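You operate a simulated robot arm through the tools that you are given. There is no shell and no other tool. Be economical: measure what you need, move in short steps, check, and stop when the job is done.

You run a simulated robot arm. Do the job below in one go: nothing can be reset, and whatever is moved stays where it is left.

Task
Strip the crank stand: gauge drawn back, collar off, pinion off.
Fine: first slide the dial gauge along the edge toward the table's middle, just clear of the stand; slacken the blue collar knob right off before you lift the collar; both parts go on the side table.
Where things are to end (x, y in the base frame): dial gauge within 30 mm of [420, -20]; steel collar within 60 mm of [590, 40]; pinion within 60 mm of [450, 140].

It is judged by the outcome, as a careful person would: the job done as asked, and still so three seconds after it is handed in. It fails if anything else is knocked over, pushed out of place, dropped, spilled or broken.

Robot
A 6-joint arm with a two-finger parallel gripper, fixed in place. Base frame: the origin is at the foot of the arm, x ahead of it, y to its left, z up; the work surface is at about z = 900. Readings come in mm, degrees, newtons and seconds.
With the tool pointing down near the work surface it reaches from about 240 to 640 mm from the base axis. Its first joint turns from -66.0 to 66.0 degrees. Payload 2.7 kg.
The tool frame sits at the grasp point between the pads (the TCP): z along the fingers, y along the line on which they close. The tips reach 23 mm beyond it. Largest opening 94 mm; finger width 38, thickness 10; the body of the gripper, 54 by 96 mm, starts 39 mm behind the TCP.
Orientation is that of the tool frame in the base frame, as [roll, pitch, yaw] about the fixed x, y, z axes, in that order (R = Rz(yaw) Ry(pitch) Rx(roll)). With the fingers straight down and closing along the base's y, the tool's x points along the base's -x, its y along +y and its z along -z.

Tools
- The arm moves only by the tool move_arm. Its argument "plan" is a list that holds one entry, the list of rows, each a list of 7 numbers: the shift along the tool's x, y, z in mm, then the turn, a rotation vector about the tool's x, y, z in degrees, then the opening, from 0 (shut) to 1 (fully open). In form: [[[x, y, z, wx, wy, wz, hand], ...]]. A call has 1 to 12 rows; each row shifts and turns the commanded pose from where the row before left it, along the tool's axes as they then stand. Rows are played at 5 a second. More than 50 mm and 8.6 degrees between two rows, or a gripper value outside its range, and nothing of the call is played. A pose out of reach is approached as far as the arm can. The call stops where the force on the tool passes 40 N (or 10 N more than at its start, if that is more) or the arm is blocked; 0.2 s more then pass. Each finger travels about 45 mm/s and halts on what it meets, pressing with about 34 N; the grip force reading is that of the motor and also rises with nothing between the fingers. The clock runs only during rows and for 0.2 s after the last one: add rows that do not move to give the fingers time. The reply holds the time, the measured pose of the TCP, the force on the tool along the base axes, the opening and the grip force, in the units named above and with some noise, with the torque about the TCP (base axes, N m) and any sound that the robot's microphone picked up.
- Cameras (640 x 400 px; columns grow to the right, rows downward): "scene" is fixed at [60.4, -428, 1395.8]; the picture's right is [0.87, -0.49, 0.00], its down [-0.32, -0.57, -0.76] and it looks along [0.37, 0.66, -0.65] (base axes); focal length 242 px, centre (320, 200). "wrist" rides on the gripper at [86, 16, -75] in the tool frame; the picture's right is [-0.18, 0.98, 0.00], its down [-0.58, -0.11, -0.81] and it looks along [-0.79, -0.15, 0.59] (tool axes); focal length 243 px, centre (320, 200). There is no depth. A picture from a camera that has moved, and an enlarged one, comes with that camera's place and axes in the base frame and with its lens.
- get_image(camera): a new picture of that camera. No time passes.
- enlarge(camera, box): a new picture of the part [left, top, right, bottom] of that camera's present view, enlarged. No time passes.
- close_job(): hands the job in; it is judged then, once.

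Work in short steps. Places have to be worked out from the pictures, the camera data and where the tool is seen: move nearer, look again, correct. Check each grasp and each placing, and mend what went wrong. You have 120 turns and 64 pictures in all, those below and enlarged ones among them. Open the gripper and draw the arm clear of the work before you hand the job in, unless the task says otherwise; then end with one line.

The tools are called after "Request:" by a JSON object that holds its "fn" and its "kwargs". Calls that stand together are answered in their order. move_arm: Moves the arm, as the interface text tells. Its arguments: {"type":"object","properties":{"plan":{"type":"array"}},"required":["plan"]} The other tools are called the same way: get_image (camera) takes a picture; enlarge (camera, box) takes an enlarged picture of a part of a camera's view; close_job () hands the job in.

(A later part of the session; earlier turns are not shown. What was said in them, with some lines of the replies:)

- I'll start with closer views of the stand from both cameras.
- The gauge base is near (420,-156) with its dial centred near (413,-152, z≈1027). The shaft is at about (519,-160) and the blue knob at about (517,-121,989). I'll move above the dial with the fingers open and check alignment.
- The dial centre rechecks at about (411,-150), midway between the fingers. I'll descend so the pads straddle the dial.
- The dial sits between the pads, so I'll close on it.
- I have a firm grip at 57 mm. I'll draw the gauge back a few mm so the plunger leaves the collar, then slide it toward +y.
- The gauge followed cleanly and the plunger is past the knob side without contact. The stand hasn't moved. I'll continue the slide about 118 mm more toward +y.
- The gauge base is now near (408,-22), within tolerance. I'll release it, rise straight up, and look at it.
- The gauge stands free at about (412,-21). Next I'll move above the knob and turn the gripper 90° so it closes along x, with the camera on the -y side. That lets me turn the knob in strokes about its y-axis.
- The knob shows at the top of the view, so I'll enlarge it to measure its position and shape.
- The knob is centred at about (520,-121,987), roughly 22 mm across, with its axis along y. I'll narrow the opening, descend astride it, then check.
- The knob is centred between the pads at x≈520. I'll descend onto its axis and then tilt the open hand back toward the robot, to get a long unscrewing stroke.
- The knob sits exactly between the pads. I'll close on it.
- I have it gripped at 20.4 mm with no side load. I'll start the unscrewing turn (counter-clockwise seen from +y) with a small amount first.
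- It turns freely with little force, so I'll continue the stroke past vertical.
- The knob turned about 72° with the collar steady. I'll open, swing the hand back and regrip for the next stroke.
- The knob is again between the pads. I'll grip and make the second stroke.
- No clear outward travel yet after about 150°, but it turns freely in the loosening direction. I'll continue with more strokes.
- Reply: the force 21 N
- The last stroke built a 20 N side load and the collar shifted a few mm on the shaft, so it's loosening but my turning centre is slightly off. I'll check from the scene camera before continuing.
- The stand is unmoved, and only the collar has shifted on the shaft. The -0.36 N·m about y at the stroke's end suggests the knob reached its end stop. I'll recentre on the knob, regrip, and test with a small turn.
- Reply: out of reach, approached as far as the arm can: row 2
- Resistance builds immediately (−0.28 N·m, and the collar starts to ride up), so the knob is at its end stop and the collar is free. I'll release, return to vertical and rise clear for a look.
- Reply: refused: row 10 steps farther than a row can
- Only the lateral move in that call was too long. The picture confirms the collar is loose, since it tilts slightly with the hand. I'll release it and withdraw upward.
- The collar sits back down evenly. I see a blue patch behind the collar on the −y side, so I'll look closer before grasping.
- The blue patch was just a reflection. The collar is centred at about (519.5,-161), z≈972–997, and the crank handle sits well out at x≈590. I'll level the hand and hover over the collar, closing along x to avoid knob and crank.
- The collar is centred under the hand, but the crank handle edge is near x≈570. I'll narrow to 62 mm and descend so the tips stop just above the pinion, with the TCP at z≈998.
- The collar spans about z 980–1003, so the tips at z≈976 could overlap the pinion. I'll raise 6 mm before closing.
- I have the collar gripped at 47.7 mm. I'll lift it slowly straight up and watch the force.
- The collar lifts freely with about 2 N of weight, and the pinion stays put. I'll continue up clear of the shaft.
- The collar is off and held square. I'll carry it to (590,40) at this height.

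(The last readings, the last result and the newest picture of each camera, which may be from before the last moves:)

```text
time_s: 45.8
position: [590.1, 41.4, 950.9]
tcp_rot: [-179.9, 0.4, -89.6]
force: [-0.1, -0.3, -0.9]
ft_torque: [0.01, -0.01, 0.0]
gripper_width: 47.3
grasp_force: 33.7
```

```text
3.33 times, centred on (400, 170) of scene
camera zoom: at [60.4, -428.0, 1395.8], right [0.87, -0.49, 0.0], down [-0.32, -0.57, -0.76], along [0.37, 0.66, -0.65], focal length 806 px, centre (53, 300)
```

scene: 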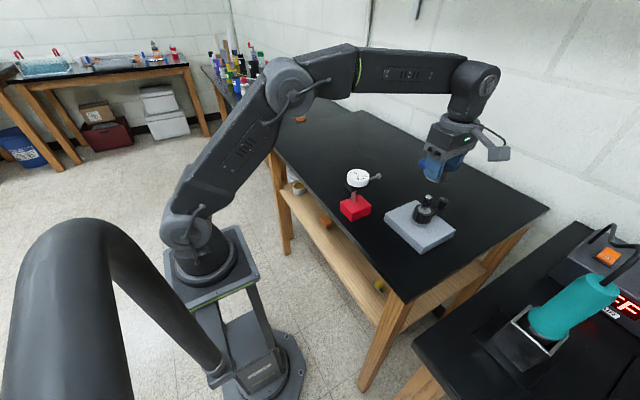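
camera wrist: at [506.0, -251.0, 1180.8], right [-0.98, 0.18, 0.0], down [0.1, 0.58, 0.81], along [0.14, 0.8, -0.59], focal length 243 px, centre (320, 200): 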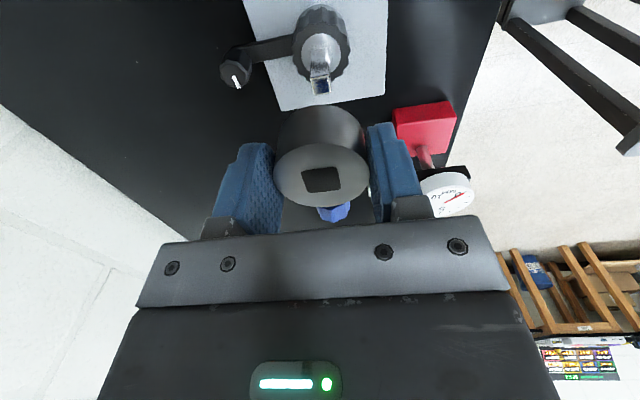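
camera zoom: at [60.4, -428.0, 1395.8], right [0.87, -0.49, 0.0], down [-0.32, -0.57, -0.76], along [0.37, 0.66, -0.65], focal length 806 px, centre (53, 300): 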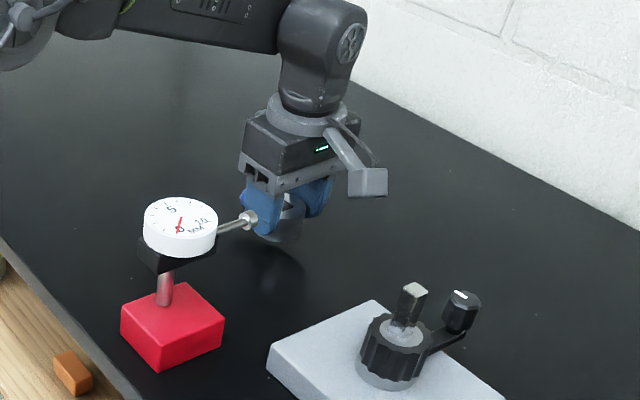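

It's clear of everything. I'll lower in small steps until it touches the table.

Request:
{"fn": "move_arm", "kwargs": {"plan": [[[0, 0, 8, 0, 0, 0, 0.4], [0, 0, 5, 0, 0, 0, 0.4], [0, 0, 3, 0, 0, 0, 0.4], [0, 0, 2, 0, 0, 0, 0.4], [0, 0, 0, 0, 0, 0, 0.4]]]}}

```text
time_s: 47.0
position: [588.0, 41.4, 934.7]
tcp_rot: [-179.9, 0.4, -89.6]
force: [-0.1, 1.1, -1.3]
ft_torque: [-0.02, -0.03, 0.04]
gripper_width: 47.7
grasp_force: 34.0
```

Request:
{"fn": "move_arm", "kwargs": {"plan": [[[0, 0, 2, 0, 0, 0, 0.4], [0, 0, 2, 0, 0, 0, 0.4], [0, 0, 1, 0, 0, 0, 0.4], [0, 0, 0, 0, 0, 0, 0.4]]]}}

```text
time_s: 48.0
position: [590.0, 42.4, 932.4]
tcp_rot: [-179.8, 0.4, -89.6]
force: [-4.5, -6.2, 20.9]
ft_torque: [0.18, 0.37, 0.07]
gripper_width: 47.5
grasp_force: 33.9
```

It touched down at z≈932 (21 N). I'll ease up slightly, open wide and rise.

Request:
{"fn": "move_arm", "kwargs": {"plan": [[[0, 0, -2, 0, 0, 0, 0.4], [0, 0, 0, 0, 0, 0, 0.6], [0, 0, 0, 0, 0, 0, 0.8], [0, 0, 0, 0, 0, 0, 0.8], [0, 0, -30, 0, 0, 0, 0.8], [0, 0, -45, 0, 0, 0, 0.8], [0, 0, -45, 0, 0, 0, 0.8], [0, 0, -45, 0, 0, 0, 0.8], [0, 0, 0, 0, 0, 0, 0.8]]]}}

Request:
{"fn": "get_image", "kwargs": {"camera": "scene"}}

Request:
{"fn": "enlarge", "kwargs": {"camera": "scene", "box": [380, 160, 460, 220]}}

```text
time_s: 50.0
position: [588.5, 40.3, 1099.1]
tcp_rot: [179.9, 0.5, -89.6]
force: [-0.2, 0.2, -0.2]
ft_torque: [-0.01, -0.01, 0.01]
gripper_width: 75.0
grasp_force: 0.0
```

```text
24 pictures are left
```

scene: 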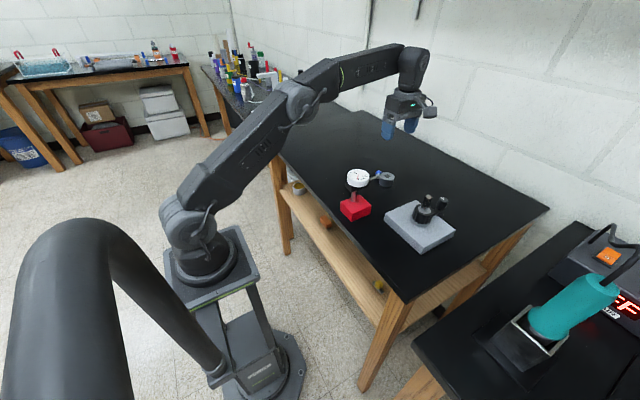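

```text
6.67 times, centred on (420, 190) of scene
camera zoom: at [60.4, -428.0, 1395.8], right [0.87, -0.49, 0.0], down [-0.32, -0.57, -0.76], along [0.37, 0.66, -0.65], focal length 1612 px, centre (-347, 267)
```

zoom: 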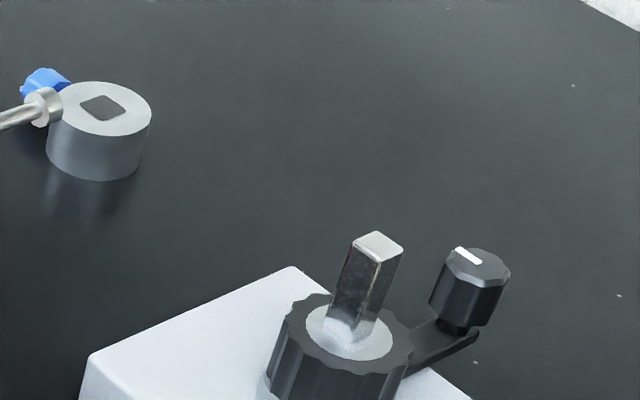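

The collar stands on the table at (589,41), just behind the plunger in this view. Next I'll turn the hand back so it closes along y, perpendicular to the crank arm, and go above the pinion.

Request:
{"fn": "move_arm", "kwargs": {"plan": [[[0, 0, 0, 0, 0, 8.22, 0.8], [0, 0, 0, 0, 0, 8.22, 0.8], [0, 0, 0, 0, 0, 8.22, 0.8], [0, 0, 0, 0, 0, 8.22, 0.8], [0, 0, 0, 0, 0, 8.22, 0.8], [0, 0, 0, 0, 0, 8.22, 0.8], [0, 0, 0, 0, 0, 8.22, 0.8], [0, 0, 0, 0, 0, 8.22, 0.8], [0, 0, 0, 0, 0, 8.22, 0.8], [0, 0, 0, 0, 0, 8.22, 0.8], [0, 0, 0, 0, 0, 8.22, 0.8], [0, 0, 0, 0, 0, 0, 0.8]]]}}

Request:
{"fn": "move_arm", "kwargs": {"plan": [[[14, -40, 0, 0, 0, 0, 0.8], [14, -40, 0, 0, 0, 0, 0.8], [14, -40, 0, 0, 0, 0, 0.8], [14, -40, 0, 0, 0, 0, 0.8], [13.5, -41, 0, 0, 0, 0, 0.8], [0, 0, 0, 0, 0, 0, 0.8]]]}}

Request:
{"fn": "get_image", "kwargs": {"camera": "wrist"}}

Request:
{"fn": "enlarge", "kwargs": {"camera": "scene", "box": [385, 180, 465, 240]}}

```text
time_s: 52.6
position: [587.8, 40.6, 1097.8]
tcp_rot: [179.5, 0.2, 179.9]
force: [-0.5, -0.1, 0.6]
ft_torque: [-0.01, 0.01, 0.02]
gripper_width: 75.2
grasp_force: 0.1
```

```text
time_s: 54.0
position: [518.5, -162.2, 1094.7]
tcp_rot: [179.6, 0.1, -180.0]
force: [-0.2, -0.7, -0.3]
ft_torque: [0.0, -0.01, -0.02]
gripper_width: 75.3
grasp_force: 0.0
```

```text
22 pictures are left
camera wrist: at [433.2, -145.8, 1169.5], right [0.18, 0.98, 0.01], down [0.58, -0.11, 0.81], along [0.79, -0.14, -0.59], focal length 243 px, centre (320, 200)
```

wrist: 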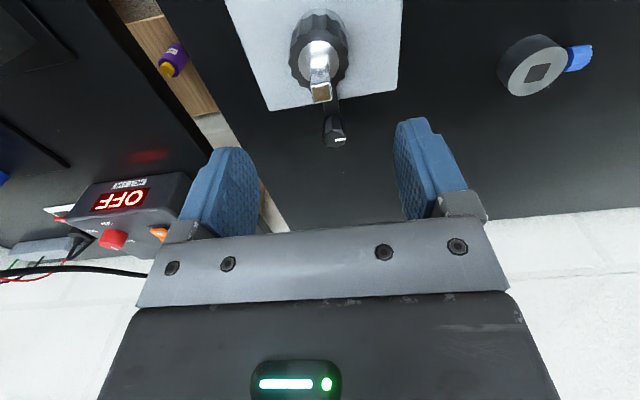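

```text
6.67 times, centred on (425, 210) of scene
camera zoom: at [60.4, -428.0, 1395.8], right [0.87, -0.49, 0.0], down [-0.32, -0.57, -0.76], along [0.37, 0.66, -0.65], focal length 1612 px, centre (-380, 133)
```

zoom: 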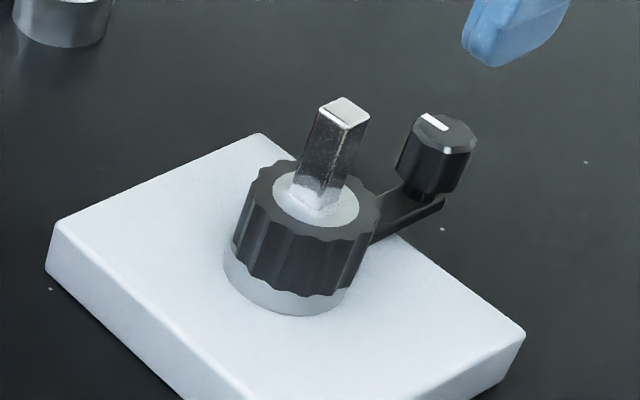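

The pinion is centred near (517,-161) with its top at z≈973, and the shaft top is at z≈1015. I'll descend to TCP z≈984, which keeps the palm clear of the shaft and the tips about 12 mm down the pinion.

Request:
{"fn": "move_arm", "kwargs": {"plan": [[[1.5, 1, 30, 0, 0, 0, 0.8], [0, 0, 35, 0, 0, 0, 0.75], [0, 0, 25, 0, 0, 0, 0.75], [0, 0, 12, 0, 0, 0, 0.75], [0, 0, 8.5, 0, 0, 0, 0.75], [0, 0, 0, 0, 0, 0, 0.75]]]}}

Request:
{"fn": "get_image", "kwargs": {"camera": "wrist"}}

Request:
{"fn": "enlarge", "kwargs": {"camera": "scene", "box": [375, 160, 475, 235]}}

```text
time_s: 55.4
position: [518.6, -158.3, 984.0]
tcp_rot: [179.5, 0.0, -180.0]
force: [-0.6, -0.5, 0.3]
ft_torque: [0.01, -0.01, -0.04]
gripper_width: 70.5
grasp_force: 0.0
```

```text
20 pictures are left
camera wrist: at [433.6, -142.6, 1058.6], right [0.18, 0.98, 0.01], down [0.58, -0.12, 0.81], along [0.79, -0.14, -0.59], focal length 243 px, centre (320, 200)
```

wrist: 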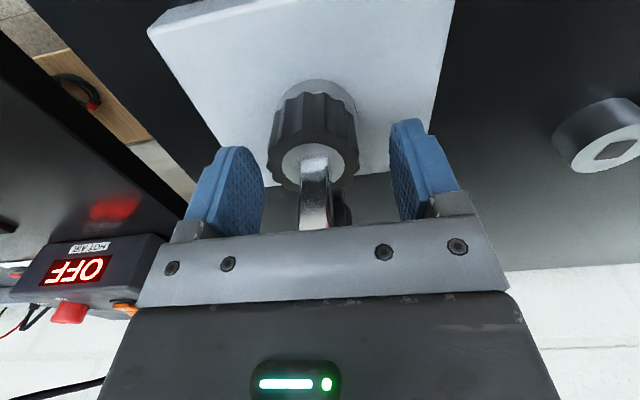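

```text
5.33 times, centred on (425, 198) of scene
camera zoom: at [60.4, -428.0, 1395.8], right [0.87, -0.49, 0.0], down [-0.32, -0.57, -0.76], along [0.37, 0.66, -0.65], focal length 1290 px, centre (-240, 213)
```

zoom: 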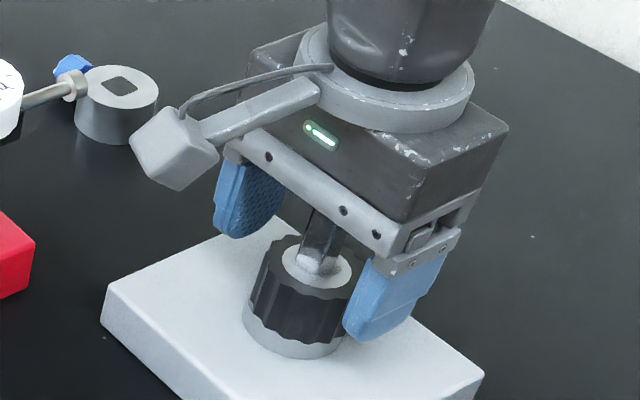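

The pinion is between the fingers. I'll shift 2.5 mm toward −y and 2 mm lower, then close.

Request:
{"fn": "move_arm", "kwargs": {"plan": [[[0, -2.5, 2, 0, 0, 0, 0.75], [0, 0, 0, 0, 0, 0, 0.6], [0, 0, 0, 0, 0, 0, 0.42], [0, 0, 0, 0, 0, 0, 0.42], [0, 0, 0, 0, 0, 0, 0.42]]]}}

```text
time_s: 56.6
position: [518.0, -160.4, 982.0]
tcp_rot: [179.6, 0.0, -179.9]
force: [0.0, -0.2, 0.5]
ft_torque: [0.02, 0.01, 0.01]
gripper_width: 47.1
grasp_force: 34.0
```

The pinion is gripped at 47 mm with no side load. I'll lift gently and check.

Request:
{"fn": "move_arm", "kwargs": {"plan": [[[0, 0, -3, 0, 0, 0, 0.42], [0, 0, -4, 0, 0, 0, 0.42], [0, 0, -5, 0, 0, 0, 0.42], [0, 0, 0, 0, 0, 0, 0.42]]]}}

Request:
{"fn": "enlarge", "kwargs": {"camera": "scene", "box": [375, 160, 475, 235]}}

```text
time_s: 57.6
position: [516.8, -161.3, 994.8]
tcp_rot: [179.6, 0.1, -179.9]
force: [-0.2, 0.2, -0.3]
ft_torque: [-0.06, -0.05, -0.03]
gripper_width: 47.0
grasp_force: 34.3
```

```text
5.33 times, centred on (425, 198) of scene
camera zoom: at [60.4, -428.0, 1395.8], right [0.87, -0.49, 0.0], down [-0.32, -0.57, -0.76], along [0.37, 0.66, -0.65], focal length 1290 px, centre (-240, 213)
```

zoom: 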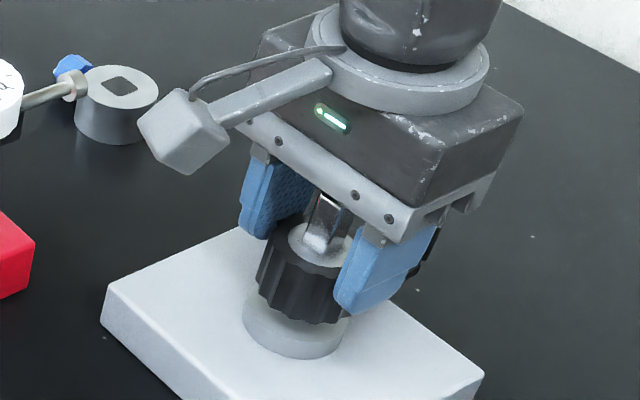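

The pinion rises square and freely, and the crank is coming with it. I'll continue up clear of the shaft.

Request:
{"fn": "move_arm", "kwargs": {"plan": [[[0, 0, -8, 0, 0, 0, 0.42], [0, 0, -10, 0, 0, 0, 0.42], [0, 0, -15, 0, 0, 0, 0.42], [0, 0, -20, 0, 0, 0, 0.42], [0, 0, -30, 0, 0, 0, 0.42], [0, 0, -40, 0, 0, 0, 0.42], [0, 0, -20, 0, 0, 0, 0.42], [0, 0, 0, 0, 0, 0, 0.42]]]}}

Request:
{"fn": "get_image", "kwargs": {"camera": "scene"}}

Request:
{"fn": "enlarge", "kwargs": {"camera": "scene", "box": [375, 110, 475, 235]}}

Request:
{"fn": "get_image", "kwargs": {"camera": "wrist"}}

```text
time_s: 59.4
position: [517.7, -163.0, 1139.8]
tcp_rot: [179.6, 0.0, 180.0]
force: [-0.5, -0.2, -0.7]
ft_torque: [0.01, -0.01, 0.0]
gripper_width: 46.8
grasp_force: 34.4
```

```text
17 pictures are left
```

scene: 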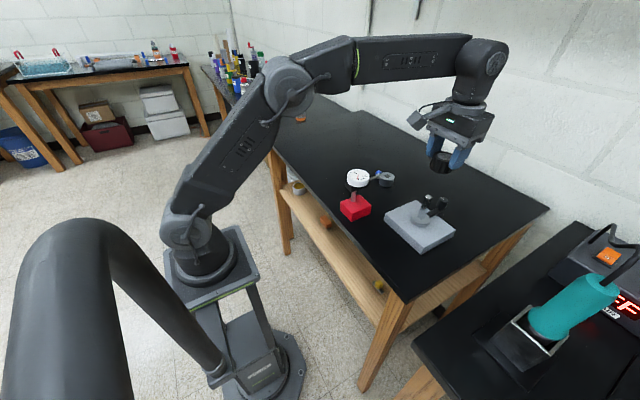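

```text
3.20 times, centred on (425, 172) of scene
camera zoom: at [60.4, -428.0, 1395.8], right [0.87, -0.49, 0.0], down [-0.32, -0.57, -0.76], along [0.37, 0.66, -0.65], focal length 774 px, centre (-16, 288)
```

zoom: 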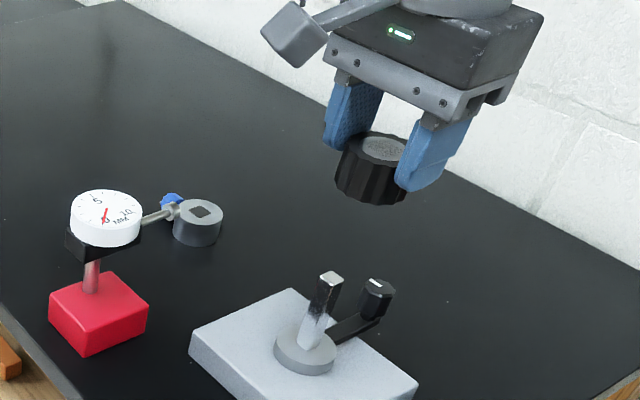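

```text
15 pictures are left
camera wrist: at [432.5, -147.1, 1213.7], right [0.18, 0.98, 0.01], down [0.58, -0.12, 0.81], along [0.79, -0.14, -0.59], focal length 243 px, centre (320, 200)
```

wrist: 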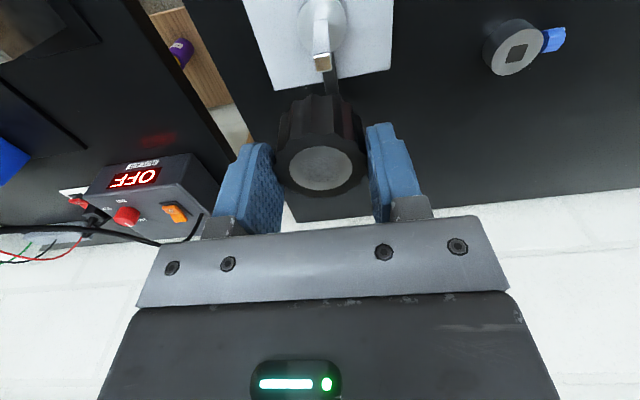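

The crank belongs to the stand, so the pinion alone is held level. I'll carry it to (450,140) and lower part of the way.

Request:
{"fn": "move_arm", "kwargs": {"plan": [[[9.7, 43.3, 0, 0, 0, 0, 0.42], [9.7, 43.3, 0, 0, 0, 0, 0.42], [9.7, 43.3, 0, 0, 0, 0, 0.42], [9.7, 43.3, 0, 0, 0, 0, 0.42], [9.7, 43.3, 0, 0, 0, 0, 0.42], [9.7, 43.3, 0, 0, 0, 0, 0.42], [9.7, 43.3, 0, 0, 0, 0, 0.42], [0, 0, 45, 0, 0, 0, 0.42], [0, 0, 45, 0, 0, 0, 0.42], [0, 0, 45, 0, 0, 0, 0.42], [0, 0, 45, 0, 0, 0, 0.42], [0, 0, 0, 0, 0, 0, 0.42]]]}}

Request:
{"fn": "enlarge", "kwargs": {"camera": "scene", "box": [260, 110, 460, 235]}}

```text
time_s: 62.0
position: [448.2, 139.2, 962.9]
tcp_rot: [179.6, 0.0, -179.9]
force: [-0.5, -0.5, -0.7]
ft_torque: [-0.03, -0.03, -0.02]
gripper_width: 47.1
grasp_force: 34.1
```

```text
3.20 times, centred on (360, 172) of scene
camera zoom: at [60.4, -428.0, 1395.8], right [0.87, -0.49, 0.0], down [-0.32, -0.57, -0.76], along [0.37, 0.66, -0.65], focal length 774 px, centre (192, 288)
```

zoom: 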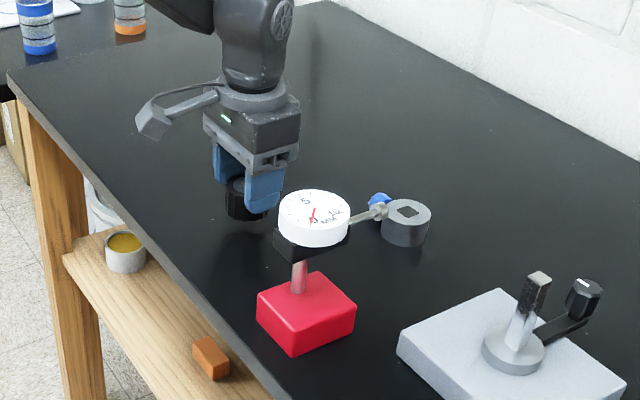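

The spot is clear. I'll lower in small steps to touchdown.

Request:
{"fn": "move_arm", "kwargs": {"plan": [[[0, 0, 10, 0, 0, 0, 0.42], [0, 0, 7, 0, 0, 0, 0.42], [0, 0, 3, 0, 0, 0, 0.42], [0, 0, 2, 0, 0, 0, 0.42], [0, 0, 0, 0, 0, 0, 0.42]]]}}

```text
time_s: 63.2
position: [449.4, 141.4, 939.4]
tcp_rot: [179.6, 0.1, -180.0]
force: [-2.5, 0.0, 5.5]
ft_torque: [-0.14, 0.15, -0.09]
gripper_width: 46.9
grasp_force: 34.1
```

It has touched down lightly (5.5 N). I'll ease, release, and rise.

Request:
{"fn": "move_arm", "kwargs": {"plan": [[[0, 0, 0, 0, 0, 0, 0.42], [0, 0, 0, 0, 0, 0, 0.6], [0, 0, 0, 0, 0, 0, 0.85], [0, 0, 0, 0, 0, 0, 0.85], [0, 0, -25, 0, 0, 0, 0.85], [0, 0, -45, 0, 0, 0, 0.85], [0, 0, -45, 0, 0, 0, 0.85], [0, 0, -45, 0, 0, 0, 1], [0, 0, -45, 0, 0, 0, 1], [0, 0, 0, 0, 0, 0, 1]]]}}

Request:
{"fn": "get_image", "kwargs": {"camera": "scene"}}

Request:
{"fn": "enlarge", "kwargs": {"camera": "scene", "box": [300, 140, 460, 240]}}

```text
time_s: 65.4
position: [451.4, 140.4, 1144.4]
tcp_rot: [179.5, 0.0, 180.0]
force: [0.3, -0.8, 0.1]
ft_torque: [0.01, 0.01, -0.02]
gripper_width: 94.2
grasp_force: 0.0
```

```text
13 pictures are left
```

scene: 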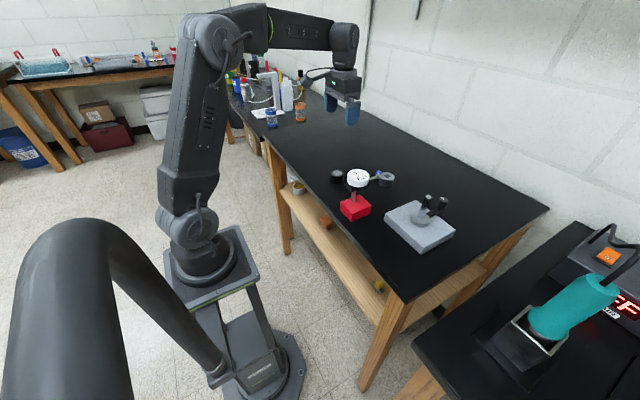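

```text
4.00 times, centred on (380, 190) of scene
camera zoom: at [60.4, -428.0, 1395.8], right [0.87, -0.49, 0.0], down [-0.32, -0.57, -0.76], along [0.37, 0.66, -0.65], focal length 967 px, centre (80, 240)
```

zoom: 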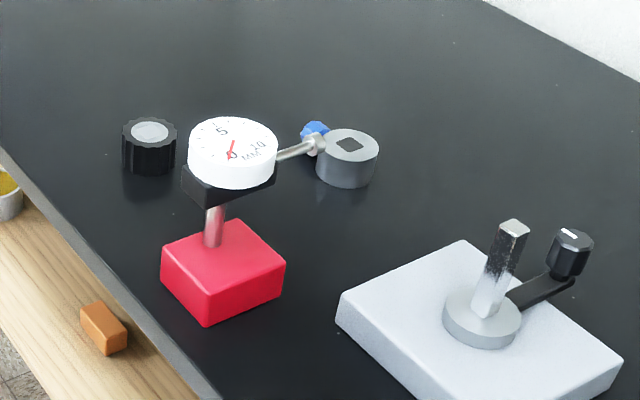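

The pinion stands near (450,140), the collar near (589,41) and the gauge near (412,-21). The stand is unmoved and the arm is clear with its gripper open, so I'm handing in.

Request:
{"fn": "close_job", "kwargs": {}}

```text
The job is handed in.
```

I drew the gauge back to about (412, -21), slackened the blue knob to its stop, and set the collar at about (589, 41) and the pinion at about (450, 140), both upright and with the stand unmoved.
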